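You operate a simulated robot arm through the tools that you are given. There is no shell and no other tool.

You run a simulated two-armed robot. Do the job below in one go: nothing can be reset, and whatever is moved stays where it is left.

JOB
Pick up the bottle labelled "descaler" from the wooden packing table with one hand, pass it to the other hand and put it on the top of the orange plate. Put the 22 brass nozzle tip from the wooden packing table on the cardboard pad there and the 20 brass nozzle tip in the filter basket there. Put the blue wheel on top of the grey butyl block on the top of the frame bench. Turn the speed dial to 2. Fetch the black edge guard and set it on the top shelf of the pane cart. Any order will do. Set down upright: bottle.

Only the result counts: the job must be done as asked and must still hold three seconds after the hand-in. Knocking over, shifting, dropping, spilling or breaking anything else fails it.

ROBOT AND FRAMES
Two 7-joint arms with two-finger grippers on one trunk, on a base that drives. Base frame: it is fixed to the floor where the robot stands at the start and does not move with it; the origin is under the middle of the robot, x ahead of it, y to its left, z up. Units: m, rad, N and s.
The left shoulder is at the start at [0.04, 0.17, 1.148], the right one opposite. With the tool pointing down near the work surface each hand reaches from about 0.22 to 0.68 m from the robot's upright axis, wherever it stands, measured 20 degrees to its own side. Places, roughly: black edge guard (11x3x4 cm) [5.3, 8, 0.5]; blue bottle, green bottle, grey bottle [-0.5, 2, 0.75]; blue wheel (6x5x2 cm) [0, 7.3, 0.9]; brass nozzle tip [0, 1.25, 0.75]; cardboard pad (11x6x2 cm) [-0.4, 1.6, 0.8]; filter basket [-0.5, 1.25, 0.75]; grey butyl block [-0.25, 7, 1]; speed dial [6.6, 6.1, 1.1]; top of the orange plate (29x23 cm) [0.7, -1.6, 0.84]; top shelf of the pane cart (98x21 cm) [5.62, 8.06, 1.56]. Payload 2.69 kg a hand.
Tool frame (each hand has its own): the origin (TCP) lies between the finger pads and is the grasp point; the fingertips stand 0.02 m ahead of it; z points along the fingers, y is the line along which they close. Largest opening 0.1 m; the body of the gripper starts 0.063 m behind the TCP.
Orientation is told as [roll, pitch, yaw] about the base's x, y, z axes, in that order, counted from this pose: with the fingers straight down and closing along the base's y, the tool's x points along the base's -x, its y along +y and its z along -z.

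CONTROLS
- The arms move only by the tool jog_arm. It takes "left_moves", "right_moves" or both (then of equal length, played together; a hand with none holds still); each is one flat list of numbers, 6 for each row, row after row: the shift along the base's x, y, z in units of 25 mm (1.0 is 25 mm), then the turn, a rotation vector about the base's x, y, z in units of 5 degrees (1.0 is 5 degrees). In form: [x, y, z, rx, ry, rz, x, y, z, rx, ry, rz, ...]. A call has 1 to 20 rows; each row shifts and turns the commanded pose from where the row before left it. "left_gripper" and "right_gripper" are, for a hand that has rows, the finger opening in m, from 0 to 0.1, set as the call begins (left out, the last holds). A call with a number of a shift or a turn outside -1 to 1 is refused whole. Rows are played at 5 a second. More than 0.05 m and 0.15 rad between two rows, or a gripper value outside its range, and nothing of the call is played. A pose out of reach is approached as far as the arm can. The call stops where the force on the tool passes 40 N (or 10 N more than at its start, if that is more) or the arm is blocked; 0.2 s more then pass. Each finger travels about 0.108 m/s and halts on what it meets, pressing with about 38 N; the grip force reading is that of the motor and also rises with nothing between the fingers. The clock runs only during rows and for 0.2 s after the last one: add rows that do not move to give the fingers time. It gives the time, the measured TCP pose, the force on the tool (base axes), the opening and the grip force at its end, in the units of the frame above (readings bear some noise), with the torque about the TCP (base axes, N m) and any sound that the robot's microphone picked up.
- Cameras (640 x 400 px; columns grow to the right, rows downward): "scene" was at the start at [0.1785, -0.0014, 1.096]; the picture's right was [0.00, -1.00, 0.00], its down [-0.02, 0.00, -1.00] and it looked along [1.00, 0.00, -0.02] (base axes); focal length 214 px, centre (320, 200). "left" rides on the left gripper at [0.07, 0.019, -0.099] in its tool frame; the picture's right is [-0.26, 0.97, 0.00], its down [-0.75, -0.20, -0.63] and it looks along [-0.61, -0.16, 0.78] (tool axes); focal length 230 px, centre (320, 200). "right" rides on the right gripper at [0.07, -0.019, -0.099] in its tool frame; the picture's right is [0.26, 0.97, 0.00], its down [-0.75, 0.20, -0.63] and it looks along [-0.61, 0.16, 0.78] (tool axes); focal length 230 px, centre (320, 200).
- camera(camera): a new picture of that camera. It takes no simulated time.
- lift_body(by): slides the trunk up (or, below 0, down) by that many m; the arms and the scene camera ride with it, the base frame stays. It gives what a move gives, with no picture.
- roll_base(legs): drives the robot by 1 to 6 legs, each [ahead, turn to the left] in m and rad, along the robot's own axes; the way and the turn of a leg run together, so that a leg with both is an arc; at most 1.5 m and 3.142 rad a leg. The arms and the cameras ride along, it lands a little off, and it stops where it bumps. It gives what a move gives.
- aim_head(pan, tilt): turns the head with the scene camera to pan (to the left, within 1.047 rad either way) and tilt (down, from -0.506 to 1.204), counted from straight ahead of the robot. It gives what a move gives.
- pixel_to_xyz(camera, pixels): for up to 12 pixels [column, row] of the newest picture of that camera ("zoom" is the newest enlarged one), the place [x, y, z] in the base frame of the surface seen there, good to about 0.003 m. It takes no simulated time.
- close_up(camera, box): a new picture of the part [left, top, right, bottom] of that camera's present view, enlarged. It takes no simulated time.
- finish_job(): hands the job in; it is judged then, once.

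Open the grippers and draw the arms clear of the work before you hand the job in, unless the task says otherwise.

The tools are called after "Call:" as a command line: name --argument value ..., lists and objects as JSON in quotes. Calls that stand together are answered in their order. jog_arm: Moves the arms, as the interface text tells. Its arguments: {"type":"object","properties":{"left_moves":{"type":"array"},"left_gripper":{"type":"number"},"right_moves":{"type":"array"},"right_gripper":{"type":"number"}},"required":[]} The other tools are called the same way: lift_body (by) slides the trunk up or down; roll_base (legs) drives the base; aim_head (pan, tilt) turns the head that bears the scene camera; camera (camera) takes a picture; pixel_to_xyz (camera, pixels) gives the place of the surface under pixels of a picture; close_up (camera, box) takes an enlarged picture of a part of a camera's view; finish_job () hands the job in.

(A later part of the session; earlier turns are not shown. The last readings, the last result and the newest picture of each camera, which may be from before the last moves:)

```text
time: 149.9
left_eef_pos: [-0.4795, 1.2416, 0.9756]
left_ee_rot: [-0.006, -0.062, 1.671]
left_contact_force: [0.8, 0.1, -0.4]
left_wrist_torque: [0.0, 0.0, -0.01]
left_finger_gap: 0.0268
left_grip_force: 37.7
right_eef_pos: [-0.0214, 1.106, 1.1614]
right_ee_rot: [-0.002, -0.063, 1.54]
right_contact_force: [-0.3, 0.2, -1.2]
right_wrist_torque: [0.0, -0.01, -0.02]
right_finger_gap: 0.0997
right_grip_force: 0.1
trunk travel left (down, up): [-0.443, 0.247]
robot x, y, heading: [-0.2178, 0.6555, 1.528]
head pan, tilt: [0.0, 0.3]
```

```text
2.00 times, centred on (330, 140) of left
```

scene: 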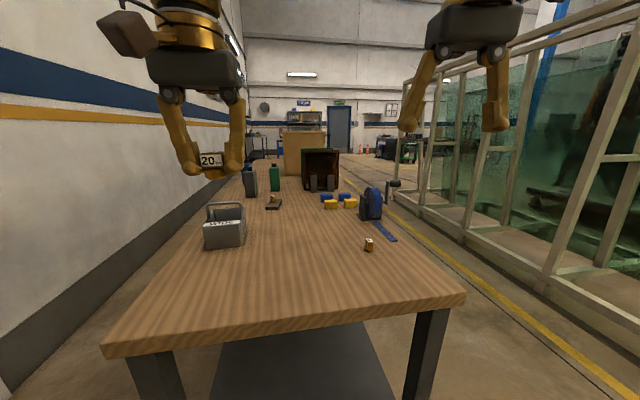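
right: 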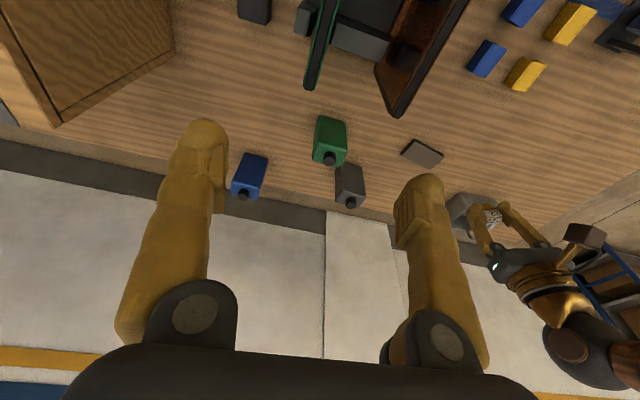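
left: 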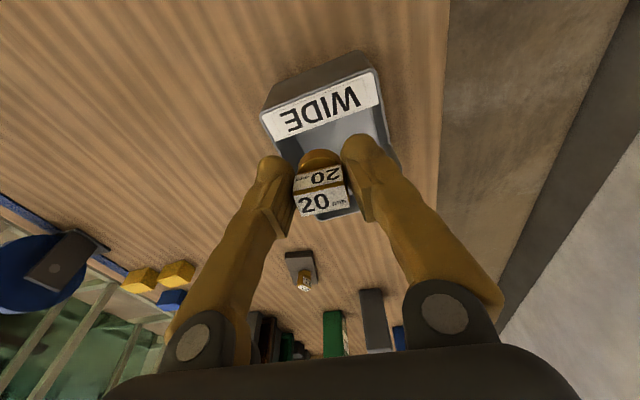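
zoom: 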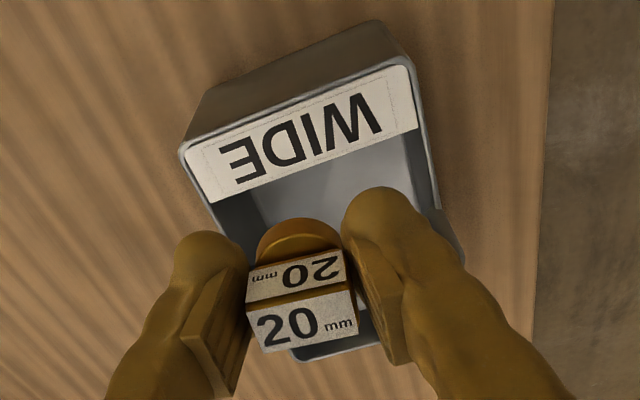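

The label plate covers the front part of the opening (v 0.283–0.311), so the rear compartment behind the handle (centre about (-0.491,1.325)) is better. I raise 3 cm and drive 7 cm closer.

Call:
jog_arm --left_moves '[0, 0, 0.6, 0, 0, 0, 0, 0, 0.6, 0, 0, 0, 0, 0, 0, 0, 0, 0]'

Call:
roll_base --legs '[[0.07, 0]]'

Call:
jog_arm --left_moves '[-0.2, 0.2, 0, 0, 0, 0, -0.2, 0.2, 0, 0, 0, 0, 0, 0, 0, 0, 0, 0]'

Call:
camera --camera "left"

```text
time: 150.7
left_eef_pos: [-0.4807, 1.2419, 1.0048]
left_ee_rot: [-0.004, -0.061, 1.673]
left_contact_force: [-0.1, 0.1, -1.4]
left_wrist_torque: [0.01, 0.04, -0.01]
left_finger_gap: 0.0266
left_grip_force: 37.7
right_eef_pos: [-0.0214, 1.107, 1.1587]
right_ee_rot: [-0.003, -0.064, 1.542]
right_contact_force: [0.0, -0.3, 0.2]
right_wrist_torque: [0.0, 0.03, 0.0]
right_finger_gap: 0.1
right_grip_force: 0.1
trunk travel left (down, up): [-0.443, 0.247]
robot x, y, heading: [-0.2204, 0.6571, 1.532]
head pan, tilt: [0.0, 0.3]
```

```text
time: 151.7
left_eef_pos: [-0.4772, 1.3157, 1.0043]
left_ee_rot: [-0.004, -0.057, 1.677]
left_contact_force: [-0.2, 1.1, -1.1]
left_wrist_torque: [-0.06, 0.02, 0.0]
left_finger_gap: 0.0268
left_grip_force: 37.8
right_eef_pos: [-0.0192, 1.1806, 1.1595]
right_ee_rot: [-0.001, -0.059, 1.542]
right_contact_force: [-0.6, 1.2, -0.1]
right_wrist_torque: [-0.07, -0.02, -0.01]
right_finger_gap: 0.0999
right_grip_force: 0.1
trunk travel left (down, up): [-0.443, 0.247]
robot x, y, heading: [-0.2185, 0.7272, 1.525]
head pan, tilt: [0.0, 0.3]
```

```text
time: 152.5
left_eef_pos: [-0.4888, 1.3074, 1.0157]
left_ee_rot: [-0.006, -0.076, 1.676]
left_contact_force: [0.2, 0.1, -1.1]
left_wrist_torque: [0.0, -0.01, 0.0]
left_finger_gap: 0.0267
left_grip_force: 37.3
right_eef_pos: [-0.0196, 1.1597, 1.1683]
right_ee_rot: [-0.002, -0.081, 1.543]
right_contact_force: [-0.5, -0.4, 0.0]
right_wrist_torque: [0.04, 0.0, 0.02]
right_finger_gap: 0.0997
right_grip_force: 0.1
trunk travel left (down, up): [-0.443, 0.247]
robot x, y, heading: [-0.2182, 0.7282, 1.527]
head pan, tilt: [0.0, 0.3]
```

```text
taken
```

left: 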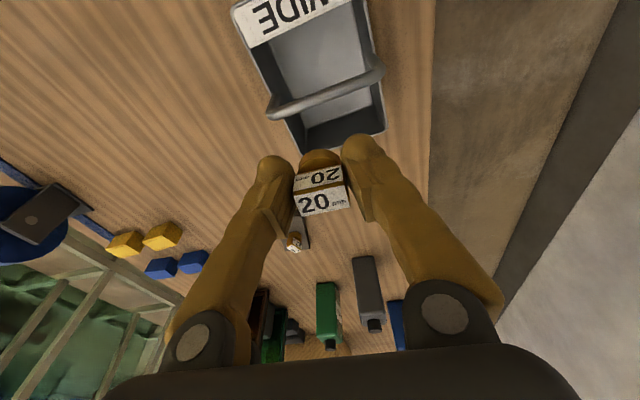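

Now the handle shows at (325,95) and the rear compartment near (345,118). I measure them.

Call:
pixel_to_xyz --camera "left" --pixels '[[325, 93], [275, 112], [372, 75], [300, 147], [383, 128], [340, 118], [320, 128], [365, 108], [350, 135], [290, 125], [382, 100]]'

Call:
close_up --camera "left" --box '[220, 0, 420, 200]'

```text
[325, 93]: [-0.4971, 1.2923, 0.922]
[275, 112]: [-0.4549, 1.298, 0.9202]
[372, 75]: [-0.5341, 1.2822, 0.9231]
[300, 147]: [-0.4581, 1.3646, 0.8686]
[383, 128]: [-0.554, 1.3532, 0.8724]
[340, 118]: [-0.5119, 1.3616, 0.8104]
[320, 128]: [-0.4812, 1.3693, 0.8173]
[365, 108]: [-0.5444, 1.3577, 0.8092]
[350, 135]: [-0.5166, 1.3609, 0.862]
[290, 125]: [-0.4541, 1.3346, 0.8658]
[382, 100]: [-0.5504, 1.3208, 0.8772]
```

```text
2.00 times, centred on (320, 100) of left
```

zoom: 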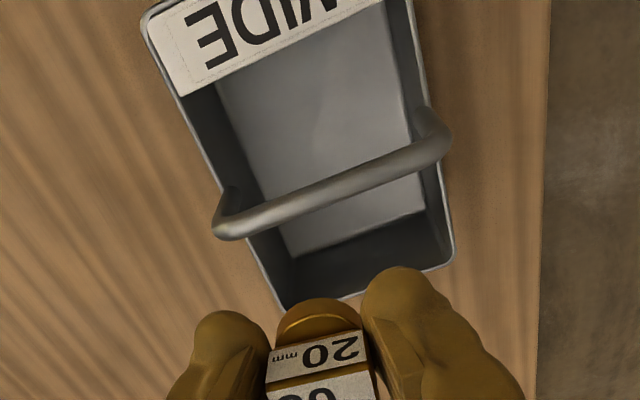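

The rear compartment's centre is near (-0.502,1.332), inner walls x -0.455…-0.545, y 1.298…1.365. I move over it, align yaw, and lower to z≈0.95.

Call:
jog_arm --left_moves '[-0.13, 0.25, -0.2, 0, 0, 0.2, -0.13, 0.25, -0.4, 0, 0, 0.2, -0.13, 0.25, -0.6, 0, 0, 0.2, -0.13, 0.25, -0.7, 0, 0, 0.2, 0, 0, -0.7, 0, 0, 0, 0, 0, 0, 0, 0, 0, 0, 0, 0, 0, 0, 0]'

Call:
close_up --camera "left" --box '[200, 0, 440, 240]'

```text
time: 154.1
left_eef_pos: [-0.5014, 1.3333, 0.9488]
left_ee_rot: [-0.006, -0.076, 1.745]
left_contact_force: [0.7, 0.5, -1.2]
left_wrist_torque: [-0.02, -0.01, 0.01]
left_finger_gap: 0.0267
left_grip_force: 38.3
right_eef_pos: [-0.0212, 1.1594, 1.1676]
right_ee_rot: [-0.002, -0.076, 1.544]
right_contact_force: [0.2, 0.5, -0.1]
right_wrist_torque: [0.02, 0.04, 0.01]
right_finger_gap: 0.0999
right_grip_force: 0.0
trunk travel left (down, up): [-0.443, 0.247]
robot x, y, heading: [-0.2171, 0.7285, 1.526]
head pan, tilt: [0.0, 0.3]
```

```text
1.67 times, centred on (320, 120) of left
```

zoom: 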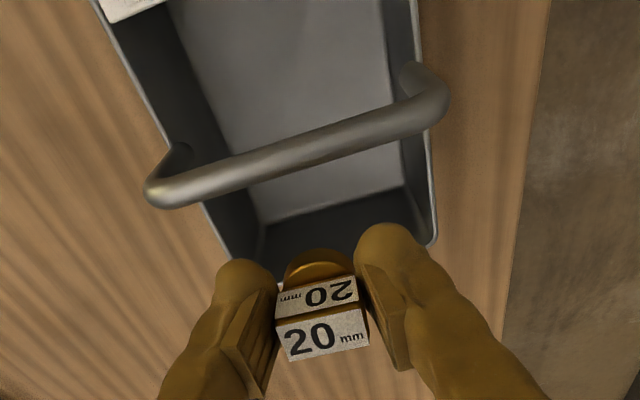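

Coordinates put it over the compartment. I lower to z≈0.875, watching for contact.

Call:
jog_arm --left_moves '[0, 0, -0.5, 0, 0, 0, 0, 0, -0.5, 0, 0, 0, 0, 0, -0.5, 0, 0, 0, 0, 0, -0.5, 0, 0, 0, 0, 0, -0.5, 0, 0, 0, 0, 0, -0.5, 0, 0, 0, 0, 0, 0, 0, 0, 0]'

Call:
close_up --camera "left" --box '[200, 0, 440, 240]'

Call:
aim_head --pan 0.45 --tilt 0.5

Call:
camera --camera "scene"

```text
time: 155.7
left_eef_pos: [-0.5021, 1.3181, 0.8871]
left_ee_rot: [-0.012, -0.094, 1.746]
left_contact_force: [0.4, -1.1, -1.3]
left_wrist_torque: [0.09, -0.03, 0.01]
left_finger_gap: 0.0265
left_grip_force: 37.8
right_eef_pos: [-0.0208, 1.1367, 1.1765]
right_ee_rot: [-0.003, -0.1, 1.543]
right_contact_force: [0.3, -1.1, -0.6]
right_wrist_torque: [0.14, -0.04, 0.03]
right_finger_gap: 0.1002
right_grip_force: 0.1
trunk travel left (down, up): [-0.443, 0.247]
robot x, y, heading: [-0.213, 0.7289, 1.529]
head pan, tilt: [0.0, 0.3]
stopped in row 7 (left hand): the arm was blocked; the commanded pose is now the measured one
```

```text
1.67 times, centred on (320, 120) of left
```

zoom: 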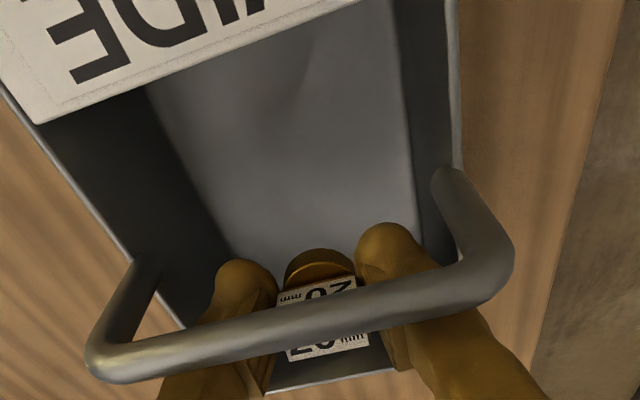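

```text
time: 156.6
left_eef_pos: [-0.5008, 1.3205, 0.8832]
left_ee_rot: [-0.01, -0.091, 1.745]
left_contact_force: [0.1, 0.0, -0.6]
left_wrist_torque: [0.02, 0.02, 0.01]
left_finger_gap: 0.0267
left_grip_force: 37.9
right_eef_pos: [-0.0217, 1.1405, 1.1743]
right_ee_rot: [-0.003, -0.093, 1.541]
right_contact_force: [0.2, 0.4, -0.4]
right_wrist_torque: [0.02, -0.01, -0.01]
right_finger_gap: 0.0999
right_grip_force: 0.0
trunk travel left (down, up): [-0.443, 0.247]
robot x, y, heading: [-0.2191, 0.7294, 1.53]
head pan, tilt: [0.45, 0.499]
```

```text
taken
```

scene: 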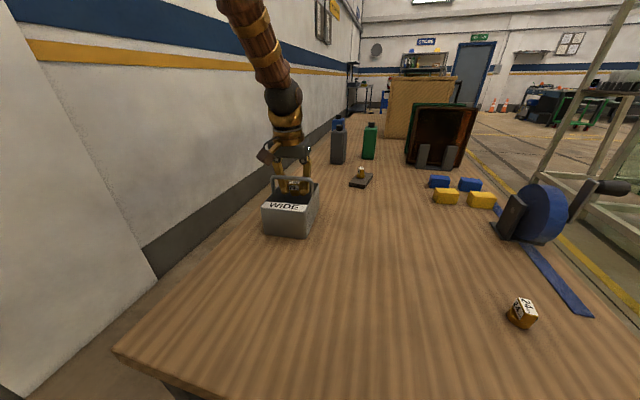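

No contact (torque small), just the lean effect; the hand is at (-0.501,1.3205,0.883), inside the rim behind the handle. I nudge forward 1.2 cm and down 1.5 cm.

Call:
jog_arm --left_moves '[0, 0.25, 0, 0, 0, 0, 0, 0.25, -0.1, 0, 0, 0, 0, 0, -0.25, 0, 0, 0, 0, 0, -0.25, 0, 0, 0, 0, 0, 0, 0, 0, 0]'

Call:
close_up --camera "scene" --box '[230, 130, 350, 250]'

Call:
close_up --camera "left" --box '[200, 0, 440, 240]'

```text
time: 157.8
left_eef_pos: [-0.5019, 1.3344, 0.8684]
left_ee_rot: [-0.012, -0.09, 1.747]
left_contact_force: [-0.4, 0.3, -1.0]
left_wrist_torque: [-0.01, -0.02, -0.03]
left_finger_gap: 0.0267
left_grip_force: 37.9
right_eef_pos: [-0.0205, 1.1418, 1.1736]
right_ee_rot: [-0.003, -0.095, 1.541]
right_contact_force: [0.7, -0.5, -0.3]
right_wrist_torque: [0.03, -0.02, 0.03]
right_finger_gap: 0.1
right_grip_force: 0.1
trunk travel left (down, up): [-0.443, 0.247]
robot x, y, heading: [-0.2122, 0.7292, 1.526]
head pan, tilt: [0.45, 0.499]
```

```text
3.33 times, centred on (290, 190) of scene
```

zoom: 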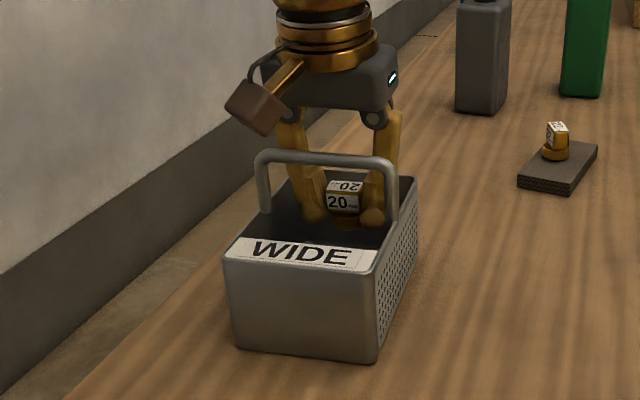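

```text
1.67 times, centred on (320, 120) of left
```

zoom: 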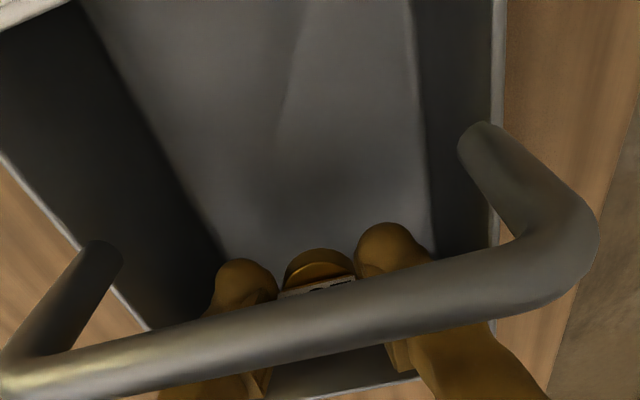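

The nozzle is inside the basket behind the handle, ~4 cm above its floor. I open to 0.05 to let it drop in.

Call:
jog_arm --left_moves '[0, 0, 0, 0, 0, 0, 0, 0, 0, 0, 0, 0, 0, 0, 0, 0, 0, 0, 0, 0, 0, 0, 0, 0]' --left_gripper 0.048

Call:
close_up --camera "left" --box '[200, 0, 440, 240]'

Call:
close_up --camera "scene" --box '[230, 130, 350, 250]'

```text
time: 158.8
left_eef_pos: [-0.5014, 1.3339, 0.8674]
left_ee_rot: [-0.01, -0.09, 1.746]
left_contact_force: [0.2, -0.2, 0.1]
left_wrist_torque: [0.01, -0.01, 0.01]
left_finger_gap: 0.0482
left_grip_force: 0.1
right_eef_pos: [-0.0207, 1.1413, 1.1749]
right_ee_rot: [-0.004, -0.094, 1.542]
right_contact_force: [0.0, -0.2, 0.1]
right_wrist_torque: [0.03, -0.01, 0.0]
right_finger_gap: 0.1003
right_grip_force: 0.0
trunk travel left (down, up): [-0.443, 0.247]
robot x, y, heading: [-0.2188, 0.7286, 1.533]
head pan, tilt: [0.45, 0.499]
```

```text
1.67 times, centred on (320, 120) of left
```

zoom: 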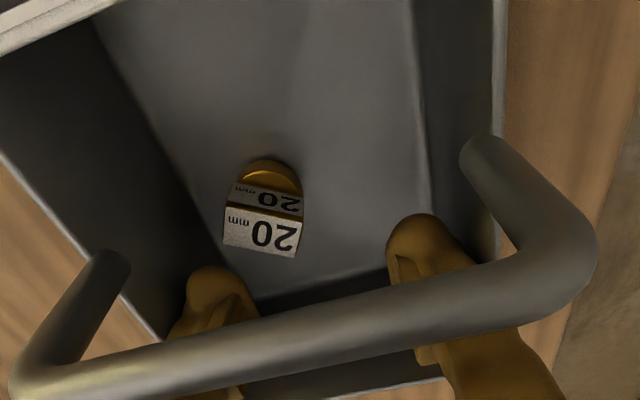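

```text
3.33 times, centred on (290, 190) of scene
```

zoom: 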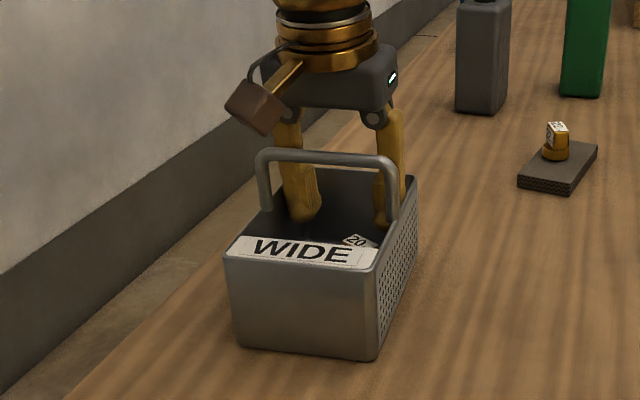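

The 20 nozzle sits inside the basket. I raise the left hand straight up, drifting slightly forward to keep off the handle.

Call:
jog_arm --left_moves '[0, 0.1, 0.5, 0, 0, 0, 0, 0.1, 0.5, 0, 0, 0, 0, 0.1, 0.6, 0, 0, 0, 0, 0, 0.8, 0, 0, 0, 0, 0, 0.9, 0, 0, 0, 0, 0, 0.9, 0, 0, 0, 0, 0, 0.9, 0, 0, 0, 0, -0.3, 0.9, 0, 0, 0, 0, -0.4, 0.9, 0, 0, 0, 0, 0, 0, 0, 0, 0]'

Call:
camera --camera "left"

```text
time: 159.4
left_eef_pos: [-0.5018, 1.3232, 0.902]
left_ee_rot: [-0.015, -0.111, 1.746]
left_contact_force: [0.3, -0.6, 1.2]
left_wrist_torque: [0.05, 0.01, 0.01]
left_finger_gap: 0.0479
left_grip_force: 0.1
right_eef_pos: [-0.0214, 1.1179, 1.1823]
right_ee_rot: [-0.004, -0.116, 1.542]
right_contact_force: [0.2, -1.6, 0.2]
right_wrist_torque: [0.09, -0.07, 0.01]
right_finger_gap: 0.1001
right_grip_force: 0.2
trunk travel left (down, up): [-0.443, 0.247]
robot x, y, heading: [-0.2178, 0.7263, 1.53]
head pan, tilt: [0.45, 0.499]
stopped in row 2 (left hand): the arm was blocked; the commanded pose is now the measured one
```

```text
taken
```

left: 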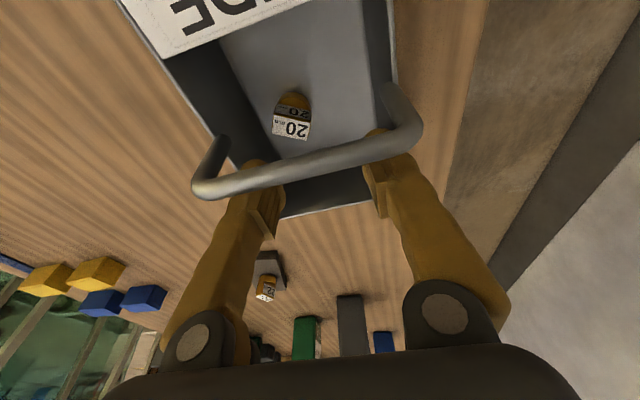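

A lean-jerk stopped it at (-0.502,1.323,0.902), still ~1 cm clear of the handle. I continue straight up in small steps.

Call:
jog_arm --left_moves '[0, 0, 0.3, 0, 0, 0, 0, 0, 0.3, 0, 0, 0, 0, 0, 0.3, 0, 0, 0, 0, 0, 0.3, 0, 0, 0]'

```text
time: 160.4
left_eef_pos: [-0.5021, 1.3258, 0.929]
left_ee_rot: [-0.015, -0.107, 1.746]
left_contact_force: [0.5, -0.2, -0.3]
left_wrist_torque: [-0.03, 0.0, 0.01]
left_finger_gap: 0.0482
left_grip_force: 0.0
right_eef_pos: [-0.0219, 1.1233, 1.1797]
right_ee_rot: [-0.003, -0.109, 1.542]
right_contact_force: [0.4, -0.3, 0.6]
right_wrist_torque: [0.01, -0.01, -0.02]
right_finger_gap: 0.0999
right_grip_force: 0.0
trunk travel left (down, up): [-0.443, 0.247]
robot x, y, heading: [-0.2188, 0.7253, 1.526]
head pan, tilt: [0.45, 0.499]
```

Clean this time at z 0.929. I keep rising in moderate steps.

Call:
jog_arm --left_moves '[0, 0, 0.4, 0, 0, 0, 0, 0, 0.4, 0, 0, 0, 0, 0, 0.5, 0, 0, 0, 0, -0.2, 0.6, 0, 0, 0, 0, -0.4, 0.7, 0, 0, 0, 0, -0.4, 0.7, 0, 0, 0, 0, -0.4, 0.7, 0, 0, 0, 0, 0, 0, 0, 0, 0]'

Call:
camera --camera "scene"

```text
time: 162.2
left_eef_pos: [-0.5032, 1.2907, 1.0291]
left_ee_rot: [-0.013, -0.106, 1.746]
left_contact_force: [-0.2, 0.8, 0.3]
left_wrist_torque: [0.02, 0.02, -0.01]
left_finger_gap: 0.0477
left_grip_force: 0.1
right_eef_pos: [-0.0213, 1.123, 1.1793]
right_ee_rot: [-0.003, -0.112, 1.543]
right_contact_force: [0.7, 0.1, 0.0]
right_wrist_torque: [-0.01, -0.02, 0.0]
right_finger_gap: 0.1
right_grip_force: 0.1
trunk travel left (down, up): [-0.443, 0.247]
robot x, y, heading: [-0.2194, 0.7268, 1.528]
head pan, tilt: [0.45, 0.499]
```

```text
taken
```

scene: 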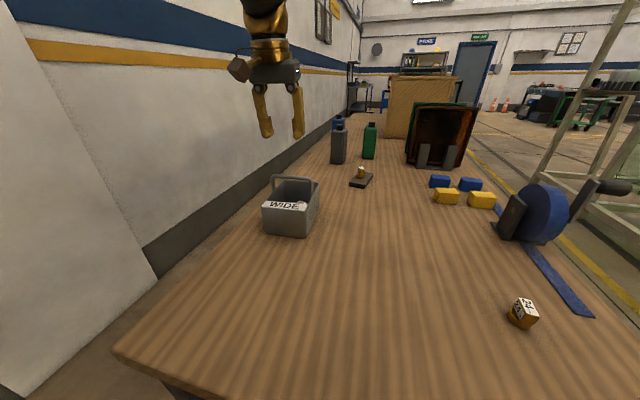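

The basket and everything else look undisturbed. I back away from the table, then re-pose the hands (about 0.46 m ahead) to go look at the bottles from the wall side.

Call:
roll_base --legs '[[-0.2, 0], [-0.25, 0]]'

Call:
jog_arm --left_moves '[0.8, -0.3, 0, -0.2, 0, -0.5, 0.8, -0.3, 0, -0.2, 0, -0.5, 0.8, -0.3, 0, -0.2, 0, -0.5, 0.8, -0.3, 0, -0.2, 0, -0.5, 0.8, -0.3, 0, -0.2, 0, -0.5, 0, 0, 0, 0, 0, 0]' --right_moves '[0, 0.7, -0.7, -0.25, 0, 0, 0, 0.7, -0.7, -0.25, 0, 0, 0, 0.7, -0.7, -0.25, 0, 0, 0, 0.7, -0.7, -0.25, 0, 0, 0, 0.7, -0.7, -0.25, 0, 0, 0, 0, 0, 0, 0, 0]'

```text
time: 165.2
left_eef_pos: [-0.5205, 0.8393, 1.0286]
left_ee_rot: [-0.016, -0.107, 1.739]
left_contact_force: [0.1, -0.4, 0.3]
left_wrist_torque: [0.05, 0.0, 0.0]
left_finger_gap: 0.0481
left_grip_force: 0.0
right_eef_pos: [-0.0401, 0.6683, 1.18]
right_ee_rot: [-0.004, -0.112, 1.539]
right_contact_force: [1.0, -1.0, -0.6]
right_wrist_torque: [0.05, 0.02, 0.0]
right_finger_gap: 0.0999
right_grip_force: 0.1
trunk travel left (down, up): [-0.443, 0.247]
robot x, y, heading: [-0.2366, 0.2738, 1.527]
head pan, tilt: [0.45, 0.499]
```

```text
time: 166.6
left_eef_pos: [-0.4203, 0.7855, 1.0383]
left_ee_rot: [-0.015, -0.036, 1.519]
left_contact_force: [-0.1, -0.5, 0.5]
left_wrist_torque: [0.0, -0.02, 0.04]
left_finger_gap: 0.048
left_grip_force: 0.2
right_eef_pos: [-0.0412, 0.7361, 1.099]
right_ee_rot: [-0.007, -0.019, 1.536]
right_contact_force: [-0.6, -0.7, 0.0]
right_wrist_torque: [0.03, 0.03, 0.0]
right_finger_gap: 0.1001
right_grip_force: 0.1
trunk travel left (down, up): [-0.443, 0.247]
robot x, y, heading: [-0.2384, 0.2746, 1.525]
head pan, tilt: [0.45, 0.499]
```

Hands are well posed. I turn left toward the wall and look before moving on.

Call:
roll_base --legs '[[0, 1.4]]'

Call:
aim_head --pan 0.0 --tilt 0.4

Call:
camera --camera "scene"

```text
time: 170.6
left_eef_pos: [-0.7741, 0.1757, 1.0378]
left_ee_rot: [-0.013, -0.033, 2.937]
left_contact_force: [-0.5, -1.0, 0.2]
left_wrist_torque: [-0.02, 0.01, 0.01]
left_finger_gap: 0.0479
left_grip_force: 0.1
right_eef_pos: [-0.6659, 0.5421, 1.0999]
right_ee_rot: [-0.008, -0.017, 2.952]
right_contact_force: [0.5, -0.9, 0.4]
right_wrist_torque: [0.0, -0.01, -0.01]
right_finger_gap: 0.0997
right_grip_force: 0.1
trunk travel left (down, up): [-0.443, 0.247]
robot x, y, heading: [-0.2384, 0.2876, 2.935]
head pan, tilt: [0.45, 0.499]
```

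```text
time: 171.5
left_eef_pos: [-0.7591, 0.174, 1.0456]
left_ee_rot: [-0.013, -0.051, 2.936]
left_contact_force: [-0.1, -0.5, 0.4]
left_wrist_torque: [-0.04, -0.03, 0.01]
left_finger_gap: 0.0479
left_grip_force: 0.1
right_eef_pos: [-0.6499, 0.5412, 1.1061]
right_ee_rot: [-0.01, -0.034, 2.951]
right_contact_force: [-0.3, -1.3, -0.1]
right_wrist_torque: [-0.04, -0.04, 0.02]
right_finger_gap: 0.1001
right_grip_force: 0.2
trunk travel left (down, up): [-0.443, 0.247]
robot x, y, heading: [-0.2361, 0.2841, 2.934]
head pan, tilt: [0.0, 0.4]
```

```text
taken
```

scene: 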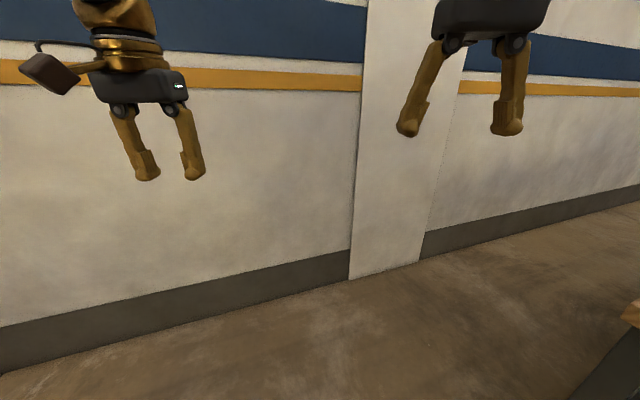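

I measure the wall's and column's foot before driving toward them.

Call:
pixel_to_xyz --camera "scene" --pixels '[[100, 250], [250, 220], [340, 270], [360, 240], [420, 255], [500, 200], [620, 180], [632, 315]]'

```text
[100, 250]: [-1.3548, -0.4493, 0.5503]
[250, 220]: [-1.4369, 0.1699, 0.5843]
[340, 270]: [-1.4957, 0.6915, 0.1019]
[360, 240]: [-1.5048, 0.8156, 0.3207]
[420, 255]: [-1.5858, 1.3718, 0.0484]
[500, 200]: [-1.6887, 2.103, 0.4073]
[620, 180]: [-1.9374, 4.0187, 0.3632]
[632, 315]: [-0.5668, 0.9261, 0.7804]
```

The wall is flat, x≈-1.45 here. I drive 0.5 m toward it and turn right to look up the corridor between wall and table.

Call:
roll_base --legs '[[0.5, 0]]'

Call:
roll_base --legs '[[0, -1.23]]'

Call:
camera --camera "scene"

```text
time: 174.4
left_eef_pos: [-1.2544, 0.2751, 1.0444]
left_ee_rot: [-0.015, -0.051, 2.937]
left_contact_force: [-0.5, 0.4, 0.6]
left_wrist_torque: [-0.03, -0.04, 0.01]
left_finger_gap: 0.048
left_grip_force: 0.0
right_eef_pos: [-1.1465, 0.6445, 1.1075]
right_ee_rot: [-0.007, -0.034, 2.952]
right_contact_force: [-0.5, 0.7, 0.1]
right_wrist_torque: [-0.03, -0.03, -0.03]
right_finger_gap: 0.1001
right_grip_force: 0.0
trunk travel left (down, up): [-0.443, 0.247]
robot x, y, heading: [-0.7343, 0.39, 2.937]
head pan, tilt: [0.0, 0.4]
```

```text
time: 178.0
left_eef_pos: [-1.0089, 0.8263, 1.0542]
left_ee_rot: [-0.014, -0.068, 1.695]
left_contact_force: [0.3, 0.5, 0.1]
left_wrist_torque: [0.01, 0.0, 0.02]
left_finger_gap: 0.0482
left_grip_force: 0.1
right_eef_pos: [-0.6257, 0.8436, 1.114]
right_ee_rot: [-0.009, -0.051, 1.714]
right_contact_force: [-0.4, -0.2, -0.2]
right_wrist_torque: [0.02, 0.04, 0.02]
right_finger_gap: 0.1
right_grip_force: 0.1
trunk travel left (down, up): [-0.443, 0.247]
robot x, y, heading: [-0.7418, 0.3866, 1.697]
head pan, tilt: [0.0, 0.4]
```

```text
taken
```

scene: 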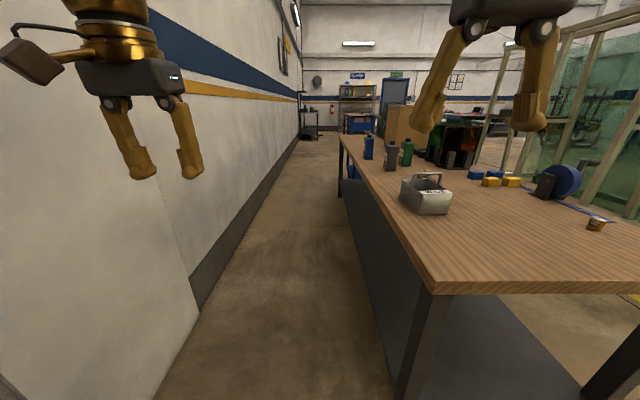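

I zoom on the three bottles at (368,148), (390,155), (407,152).

Call:
close_up --camera "scene" --box '[350, 120, 430, 180]'

Call:
pixel_to_xyz --camera "zoom" --pixels '[[130, 200], [320, 270], [290, 270], [455, 220], [150, 300], [310, 360]]'

```text
6.67 times, centred on (390, 150) of scene
```

zoom: 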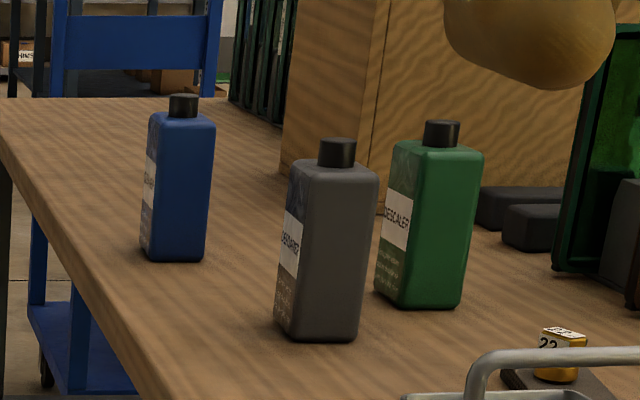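

```text
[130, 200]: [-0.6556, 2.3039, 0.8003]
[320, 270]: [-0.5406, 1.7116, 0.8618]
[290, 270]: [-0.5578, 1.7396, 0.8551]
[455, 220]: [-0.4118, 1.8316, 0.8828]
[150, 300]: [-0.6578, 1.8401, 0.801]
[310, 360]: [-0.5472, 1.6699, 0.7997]
```

The green bottle's label appears to read "DESCALER". I zoom tighter on green and grey to be sure.

Call:
close_up --camera "scene" --box '[394, 134, 414, 160]'

Call:
close_up --camera "scene" --box '[380, 138, 398, 165]'

Call:
close_up --camera "scene" --box '[364, 132, 380, 160]'

```text
15.38 times, centred on (404, 147) of scene
```

zoom: 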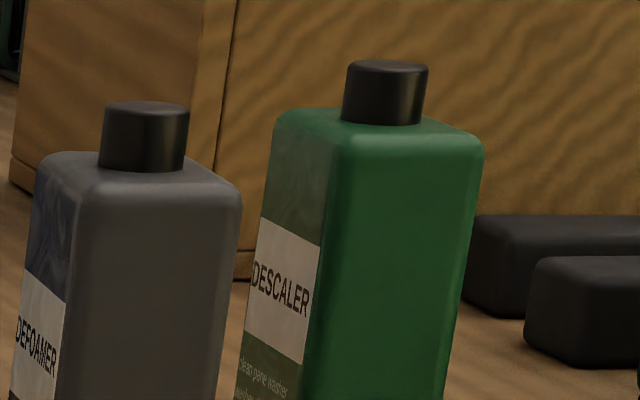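

```text
14.81 times, centred on (389, 152) of scene
```

zoom: 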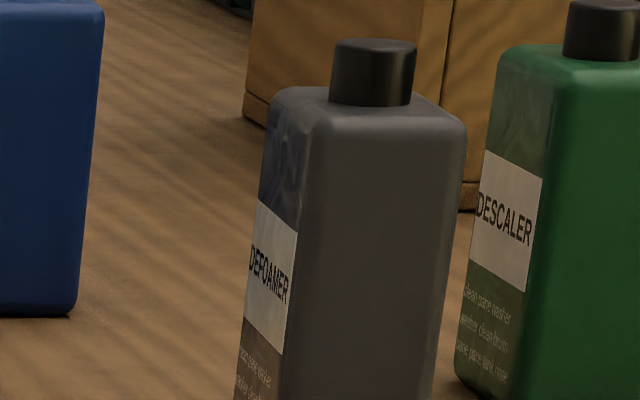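

```text
14.29 times, centred on (372, 146) of scene
```

zoom: 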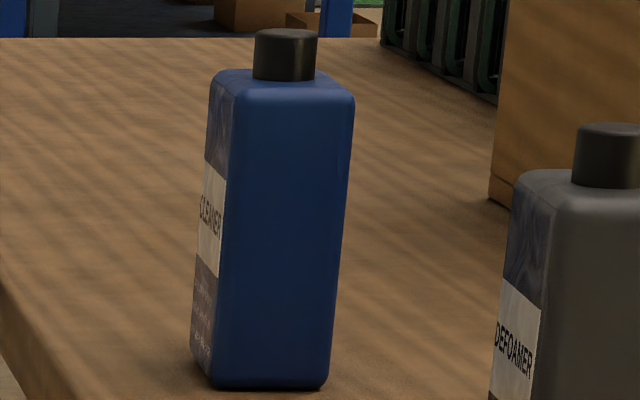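

Labels read: green = DESCALER, grey = DEFOAMER, blue = CLEANER, so green is the one. Before fetching it, I test in free air whether the right hand can yaw -90° (needed for a mid-air hand-over from the side).

Call:
jog_arm --right_moves '[0, 0, 0, 0, 0, -1, 0, 0, 0, 0, 0, -1, 0, 0, 0, 0, 0, -1, 0, 0, 0, 0, 0, -1, 0, 0, 0, 0, 0, -1, 0, 0, 0, 0, 0, -1, 0, 0, 0, 0, 0, -1, 0, 0, 0, 0, 0, -1, 0, 0, 0, 0, 0, -1, 0, 0, 0, 0, 0, -1, 0, 0, 0, 0, 0, -1, 0, 0, 0, 0, 0, -1, 0, 0, 0, 0, 0, -1, 0, 0, 0, 0, 0, -1, 0, 0, 0, 0, 0, -1, 0, 0, 0, 0, 0, -1, 0, 0, 0, 0, 0, -1, 0, 0, 0, 0, 0, -1, 0, 0, 0, 0, 0, 0]'

```text
time: 182.0
left_eef_pos: [-1.0061, 0.8117, 1.0599]
left_ee_rot: [-0.015, -0.084, 1.697]
left_contact_force: [-0.8, -0.6, -0.7]
left_wrist_torque: [0.01, -0.02, -0.04]
left_finger_gap: 0.0479
left_grip_force: 0.0
right_eef_pos: [-0.6229, 0.827, 1.1208]
right_ee_rot: [-0.011, -0.066, 0.139]
right_contact_force: [0.7, 0.6, 0.1]
right_wrist_torque: [-0.01, -0.02, 0.01]
right_finger_gap: 0.1
right_grip_force: 0.1
trunk travel left (down, up): [-0.443, 0.247]
robot x, y, heading: [-0.7441, 0.3881, 1.7]
head pan, tilt: [0.0, 0.4]
```

Yaw -90° works cleanly. I now test rolling the right hand +70° about the robot's forward axis while moving its TCP to the midline.

Call:
jog_arm --right_moves '[-0.567, -0.074, 0, -0.129, 0.99, 0, -0.567, -0.074, 0, -0.129, 0.99, 0, -0.567, -0.074, 0, -0.129, 0.99, 0, -0.567, -0.074, 0, -0.129, 0.99, 0, -0.567, -0.074, 0, -0.129, 0.99, 0, -0.567, -0.074, 0, -0.129, 0.99, 0, -0.567, -0.074, 0, -0.129, 0.99, 0, -0.567, -0.074, 0, -0.129, 0.99, 0, -0.567, -0.074, 0, -0.129, 0.99, 0, -0.567, -0.074, 0, -0.129, 0.99, 0, -0.567, -0.074, 0, -0.129, 0.99, 0, -0.567, -0.074, 0, -0.129, 0.99, 0, 0, 0, 0, -0.129, 0.99, 0, 0, 0, 0, -0.129, 0.99, 0, 0, 0, 0, 0, 0, 0]'

Call:
camera --camera "scene"

```text
time: 185.2
left_eef_pos: [-1.0078, 0.8122, 1.0603]
left_ee_rot: [-0.014, -0.084, 1.695]
left_contact_force: [-1.2, -0.2, -0.3]
left_wrist_torque: [-0.01, 0.0, -0.03]
left_finger_gap: 0.0479
left_grip_force: 0.1
right_eef_pos: [-0.7937, 0.804, 1.1216]
right_ee_rot: [0.015, 1.153, 0.159]
right_contact_force: [-0.7, 0.3, 0.3]
right_wrist_torque: [0.01, -0.01, 0.01]
right_finger_gap: 0.0999
right_grip_force: 0.0
trunk travel left (down, up): [-0.443, 0.247]
robot x, y, heading: [-0.7436, 0.385, 1.698]
head pan, tilt: [0.0, 0.4]
```

```text
taken
```

scene: 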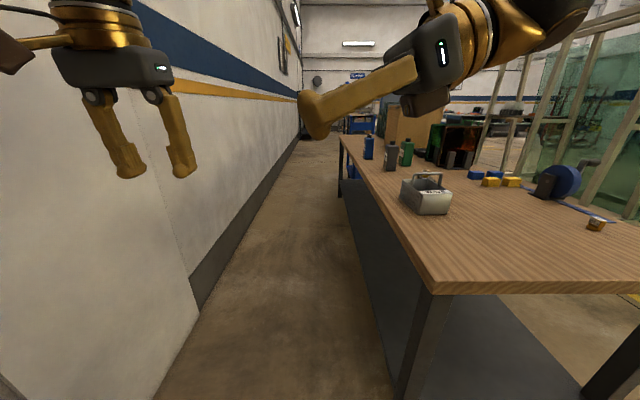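

The right hand reaches the midline rolled 66–70° nicely, so the hand-over is feasible. I shift it 10 cm right, then drive up the corridor along the table's wall side.

Call:
jog_arm --right_moves '[0.99, 0.127, 0, 0, 0, 0, 0.99, 0.127, 0, 0, 0, 0, 0.99, 0.127, 0, 0, 0, 0, 0.99, 0.127, 0, 0, 0, 0, 0, 0, 0, 0, 0, 0]'

Call:
roll_base --legs '[[0, 0.145], [0.6, 0]]'

Call:
camera --camera "scene"

```text
time: 186.4
left_eef_pos: [-1.007, 0.8106, 1.0605]
left_ee_rot: [-0.014, -0.085, 1.697]
left_contact_force: [-0.6, -0.7, 0.6]
left_wrist_torque: [0.01, -0.01, 0.01]
left_finger_gap: 0.048
left_grip_force: 0.1
right_eef_pos: [-0.6955, 0.8165, 1.1206]
right_ee_rot: [0.014, 1.154, 0.16]
right_contact_force: [-0.7, 0.9, -0.1]
right_wrist_torque: [-0.01, -0.02, 0.01]
right_finger_gap: 0.0999
right_grip_force: 0.1
trunk travel left (down, up): [-0.443, 0.247]
robot x, y, heading: [-0.7432, 0.3875, 1.698]
head pan, tilt: [0.0, 0.4]
```

```text
time: 190.4
left_eef_pos: [-1.2237, 1.3419, 1.0601]
left_ee_rot: [-0.012, -0.082, 1.843]
left_contact_force: [0.3, 0.0, -1.6]
left_wrist_torque: [-0.01, 0.04, 0.0]
left_finger_gap: 0.0479
left_grip_force: 0.1
right_eef_pos: [-0.9158, 1.3915, 1.1209]
right_ee_rot: [0.014, 1.153, 0.3]
right_contact_force: [0.9, 0.2, -0.6]
right_wrist_torque: [-0.03, -0.03, 0.01]
right_finger_gap: 0.1002
right_grip_force: 0.0
trunk travel left (down, up): [-0.443, 0.247]
robot x, y, heading: [-0.9021, 0.9598, 1.838]
head pan, tilt: [0.0, 0.4]
```

```text
taken
```

scene: 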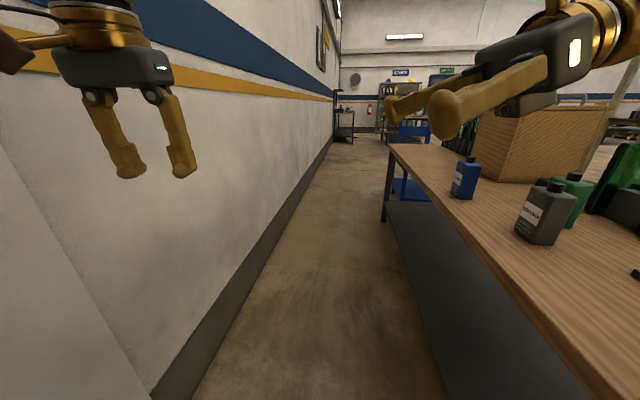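

Clear corridor ahead. I continue 0.62 m, then turn right to face the table.

Call:
roll_base --legs '[[0.62, 0]]'

Call:
roll_base --legs '[[0, -0.85]]'

Call:
roll_base --legs '[[0, -0.85]]'

Call:
camera --camera "scene"

```text
time: 193.9
left_eef_pos: [-1.3875, 1.9267, 1.068]
left_ee_rot: [-0.014, -0.099, 1.841]
left_contact_force: [0.3, 0.2, -0.2]
left_wrist_torque: [-0.01, 0.0, -0.03]
left_finger_gap: 0.048
left_grip_force: 0.2
right_eef_pos: [-1.0797, 1.9756, 1.1276]
right_ee_rot: [0.054, 1.154, 0.343]
right_contact_force: [0.1, -0.5, -0.2]
right_wrist_torque: [-0.02, -0.01, 0.03]
right_finger_gap: 0.0998
right_grip_force: 0.1
trunk travel left (down, up): [-0.443, 0.247]
robot x, y, heading: [-1.0651, 1.564, 1.844]
head pan, tilt: [0.0, 0.4]
```

```text
time: 196.6
left_eef_pos: [-1.0131, 2.027, 1.0736]
left_ee_rot: [-0.013, -0.115, 0.99]
left_contact_force: [0.0, -0.7, -0.4]
left_wrist_torque: [-0.01, 0.04, 0.0]
left_finger_gap: 0.0481
left_grip_force: 0.1
right_eef_pos: [-0.7751, 1.8277, 1.1325]
right_ee_rot: [0.097, 1.152, -0.471]
right_contact_force: [0.3, 0.0, -0.5]
right_wrist_torque: [-0.01, -0.02, -0.04]
right_finger_gap: 0.0997
right_grip_force: 0.1
trunk travel left (down, up): [-0.443, 0.247]
robot x, y, heading: [-1.0677, 1.5675, 0.984]
head pan, tilt: [0.0, 0.4]
```

```text
time: 199.3
left_eef_pos: [-0.6993, 1.819, 1.0807]
left_ee_rot: [-0.012, -0.13, 0.13]
left_contact_force: [0.2, -0.4, 0.4]
left_wrist_torque: [0.02, 0.01, -0.01]
left_finger_gap: 0.048
left_grip_force: 0.0
right_eef_pos: [-0.6969, 1.5092, 1.1398]
right_ee_rot: [0.137, 1.151, -1.293]
right_contact_force: [0.3, -0.3, -1.2]
right_wrist_torque: [0.0, -0.02, -0.01]
right_finger_gap: 0.1
right_grip_force: 0.1
trunk travel left (down, up): [-0.443, 0.247]
robot x, y, heading: [-1.0741, 1.5687, 0.131]
head pan, tilt: [0.0, 0.4]
```

```text
taken
```

scene: 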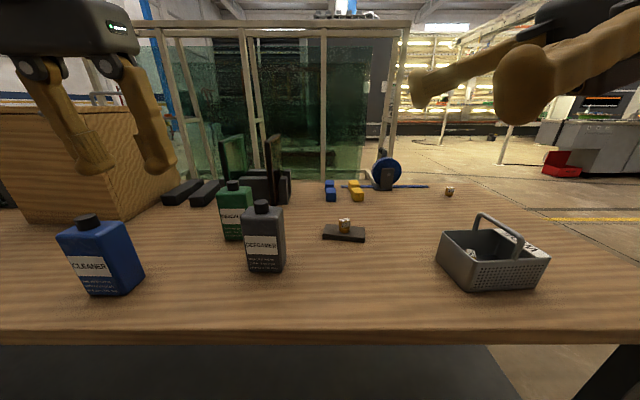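

Facing the table from the wall side: blue (100,255), grey (264,235), green DESCALER (236,210). I zoom on the green bottle for its shape and place.

Call:
close_up --camera "scene" --box '[200, 165, 300, 285]'

Call:
pixel_to_xyz --camera "zoom" --pixels '[[175, 130], [240, 130], [180, 230], [215, 240], [220, 55], [240, 70], [300, 140], [370, 130], [310, 340], [375, 330], [180, 90], [250, 95]]'

```text
3.33 times, centred on (250, 225) of scene
```

zoom: 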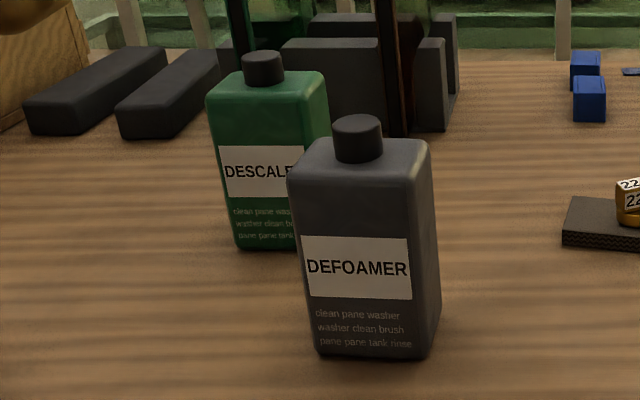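

```text
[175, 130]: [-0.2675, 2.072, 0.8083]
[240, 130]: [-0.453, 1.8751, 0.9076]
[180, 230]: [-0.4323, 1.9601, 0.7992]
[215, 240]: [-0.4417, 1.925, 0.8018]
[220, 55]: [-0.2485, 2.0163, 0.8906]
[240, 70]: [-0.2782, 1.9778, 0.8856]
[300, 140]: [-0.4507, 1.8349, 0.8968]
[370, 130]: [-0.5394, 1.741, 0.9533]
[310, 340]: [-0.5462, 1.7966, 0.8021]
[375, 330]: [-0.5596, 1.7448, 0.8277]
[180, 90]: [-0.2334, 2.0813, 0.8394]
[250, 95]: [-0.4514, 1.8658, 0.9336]
```

I query edge points of the green bottle: cap (264,60), shoulder corners, side edges, and the nearby panel.

Call:
pixel_to_xyz --camera "zoom" --pixels '[[264, 68], [262, 56], [216, 100], [222, 85], [295, 85], [318, 78], [322, 110], [300, 110], [240, 235], [285, 240], [238, 75], [388, 80]]'

```text
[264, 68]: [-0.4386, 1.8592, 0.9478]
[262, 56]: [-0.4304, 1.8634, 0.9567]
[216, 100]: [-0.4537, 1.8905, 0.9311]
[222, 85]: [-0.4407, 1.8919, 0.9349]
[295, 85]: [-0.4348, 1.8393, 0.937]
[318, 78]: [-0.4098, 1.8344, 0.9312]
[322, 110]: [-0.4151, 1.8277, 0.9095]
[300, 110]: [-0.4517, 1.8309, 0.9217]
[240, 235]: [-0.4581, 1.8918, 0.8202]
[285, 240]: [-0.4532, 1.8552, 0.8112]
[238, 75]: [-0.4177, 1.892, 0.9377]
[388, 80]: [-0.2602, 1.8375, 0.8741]
```

The green body spans x -0.455…-0.402, y 1.829…1.897, shoulder at z 0.937, cap top ~0.958. I level the left hand and yaw it -90° so it will close along the bottle's thin direction.

Call:
jog_arm --left_moves '[0, 0, 0, -0.04, 0.29, -1, 0, 0, 0, -0.04, 0.29, -1, 0, 0, 0, -0.04, 0.29, -1, 0, 0, 0, -0.04, 0.29, -1, 0, 0, 0, -0.04, 0.29, -1, 0, 0, 0, 0, 0, -1, 0, 0, 0, 0, 0, -1, 0, 0, 0, 0, 0, -1, 0, 0, 0, 0, 0, -1, 0, 0, 0, 0, 0, -1, 0, 0, 0, 0, 0, -1, 0, 0, 0, 0, 0, -1, 0, 0, 0, 0, 0, -1, 0, 0, 0, 0, 0, -1, 0, 0, 0, 0, 0, -1, 0, 0, 0, 0, 0, -1, 0, 0, 0, 0, 0, -1, 0, 0, 0, 0, 0, -1, 0, 0, 0, 0, 0, 0]' --left_gripper 0.1

Call:
camera --camera "left"

```text
time: 203.3
left_eef_pos: [-0.7145, 1.8164, 1.0869]
left_ee_rot: [-0.042, -0.025, -1.442]
left_contact_force: [0.3, 0.3, -0.4]
left_wrist_torque: [0.01, -0.01, 0.0]
left_finger_gap: 0.1002
left_grip_force: 0.0
right_eef_pos: [-0.7139, 1.5076, 1.1441]
right_ee_rot: [0.179, 1.149, -1.258]
right_contact_force: [0.0, -0.3, -0.1]
right_wrist_torque: [0.02, 0.01, 0.01]
right_finger_gap: 0.1002
right_grip_force: 0.1
trunk travel left (down, up): [-0.443, 0.247]
robot x, y, heading: [-1.0696, 1.5702, 0.129]
head pan, tilt: [0.0, 0.4]
```

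```text
taken
```

left: 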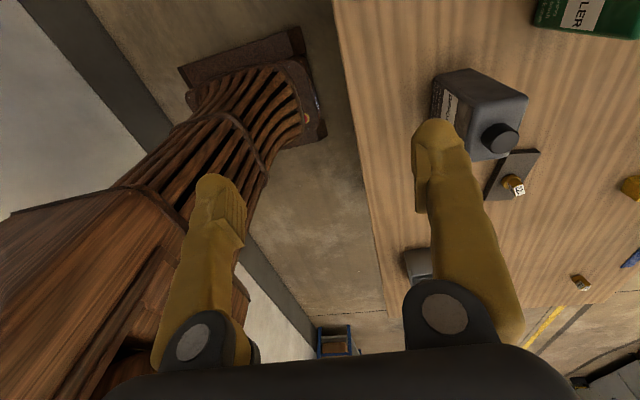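

Yaw works. I drive 0.1 m closer so the green bottle comes within easy reach of the left hand.

Call:
roll_base --legs '[[0.1, 0]]'

Call:
jog_arm --left_moves '[0.9, 0.1, -0.3, 0.11, -0.15, -0.4, 0.9, 0.1, -0.3, 0.11, -0.15, -0.4, 0.9, 0.1, -0.2, 0.11, -0.15, -0.4, 0.9, 0.1, 0, 0, 0, 0, 0, 0, 0, 0, 0, 0]'

Call:
camera --camera "left"

```text
time: 204.4
left_eef_pos: [-0.6075, 1.8308, 1.0841]
left_ee_rot: [-0.049, -0.025, -1.438]
left_contact_force: [0.9, 0.4, -0.5]
left_wrist_torque: [-0.03, 0.08, 0.03]
left_finger_gap: 0.1
left_grip_force: 0.0
right_eef_pos: [-0.6057, 1.5223, 1.142]
right_ee_rot: [0.162, 1.151, -1.273]
right_contact_force: [-0.1, 0.2, -1.3]
right_wrist_torque: [0.04, 0.08, 0.08]
right_finger_gap: 0.1002
right_grip_force: 0.1
trunk travel left (down, up): [-0.443, 0.247]
robot x, y, heading: [-0.9678, 1.5791, 0.128]
head pan, tilt: [0.0, 0.4]
```

```text
time: 205.6
left_eef_pos: [-0.5401, 1.8381, 1.0723]
left_ee_rot: [0.013, -0.002, -1.546]
left_contact_force: [-0.2, 0.6, 0.3]
left_wrist_torque: [0.03, -0.06, 0.03]
left_finger_gap: 0.1001
left_grip_force: 0.0
right_eef_pos: [-0.6279, 1.5194, 1.15]
right_ee_rot: [0.211, 1.147, -1.223]
right_contact_force: [0.2, 0.1, 0.7]
right_wrist_torque: [-0.03, -0.01, -0.03]
right_finger_gap: 0.1001
right_grip_force: 0.0
trunk travel left (down, up): [-0.443, 0.247]
robot x, y, heading: [-0.9717, 1.5827, 0.135]
head pan, tilt: [0.0, 0.4]
```

```text
taken
```

left: 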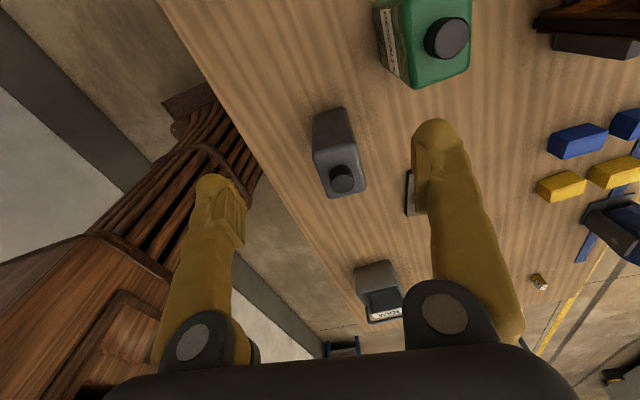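

From above, the green bottle shows at (425,45) with cap (447,38). I measure its cap and visible corners.

Call:
pixel_to_xyz --camera "left" --pixels '[[452, 32], [440, 45], [417, 84], [465, 70], [404, 10], [410, 50], [468, 20], [430, 70], [466, 45]]'

Call:
close_up --camera "left" --box '[360, 0, 500, 100]'

```text
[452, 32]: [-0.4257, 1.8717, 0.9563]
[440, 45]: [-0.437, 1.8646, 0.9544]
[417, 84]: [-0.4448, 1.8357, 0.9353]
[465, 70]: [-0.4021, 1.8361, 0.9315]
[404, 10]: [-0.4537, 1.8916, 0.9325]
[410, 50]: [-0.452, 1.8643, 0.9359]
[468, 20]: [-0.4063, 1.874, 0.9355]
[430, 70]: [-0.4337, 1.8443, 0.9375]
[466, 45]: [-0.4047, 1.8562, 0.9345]
```

```text
4.00 times, centred on (430, 50) of left
```

zoom: 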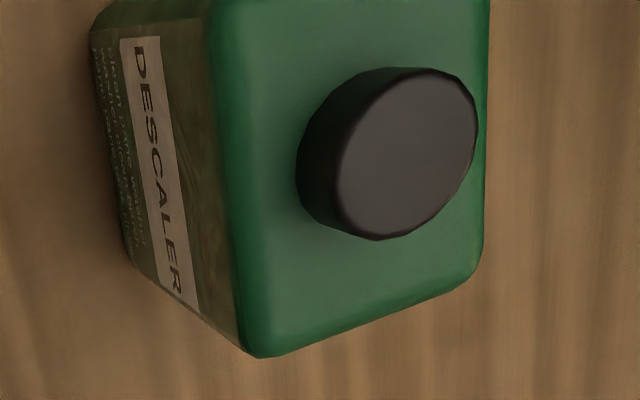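

The bottle's centre is (-0.4285,1.864). I move the left hand over it at z≈1.05.

Call:
jog_arm --left_moves '[0.75, 0.17, 0, 0, 0, 0, 0.75, 0.17, 0, 0, 0, 0, 0.75, 0.17, -0.2, 0, 0, 0, 0.75, 0.17, -0.3, 0, 0, 0, 0.75, 0.17, -0.3, 0, 0, 0, 0.7, 0.17, -0.2, 0, 0, 0, 0, 0, 0, 0, 0, 0, 0, 0, 0, 0, 0, 0]'

Call:
camera --camera "left"

```text
time: 207.4
left_eef_pos: [-0.4246, 1.8628, 1.0471]
left_ee_rot: [0.012, -0.003, -1.545]
left_contact_force: [-0.4, 0.0, 0.8]
left_wrist_torque: [-0.01, -0.02, 0.0]
left_finger_gap: 0.0998
left_grip_force: 0.1
right_eef_pos: [-0.6276, 1.5189, 1.1496]
right_ee_rot: [0.208, 1.148, -1.227]
right_contact_force: [0.2, 0.5, -0.5]
right_wrist_torque: [-0.03, -0.02, 0.03]
right_finger_gap: 0.0999
right_grip_force: 0.2
trunk travel left (down, up): [-0.443, 0.247]
robot x, y, heading: [-0.9693, 1.5804, 0.135]
head pan, tilt: [0.0, 0.4]
```

```text
taken
```

left: 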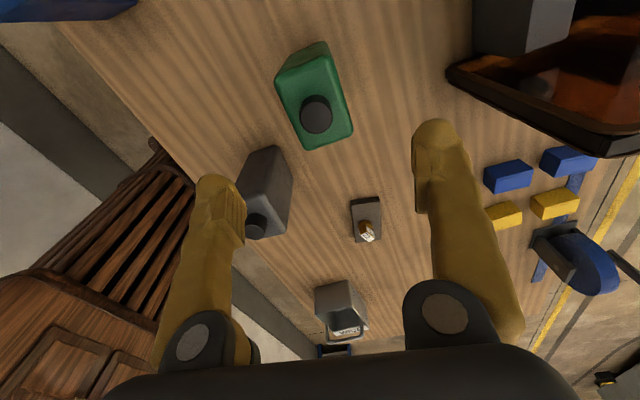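

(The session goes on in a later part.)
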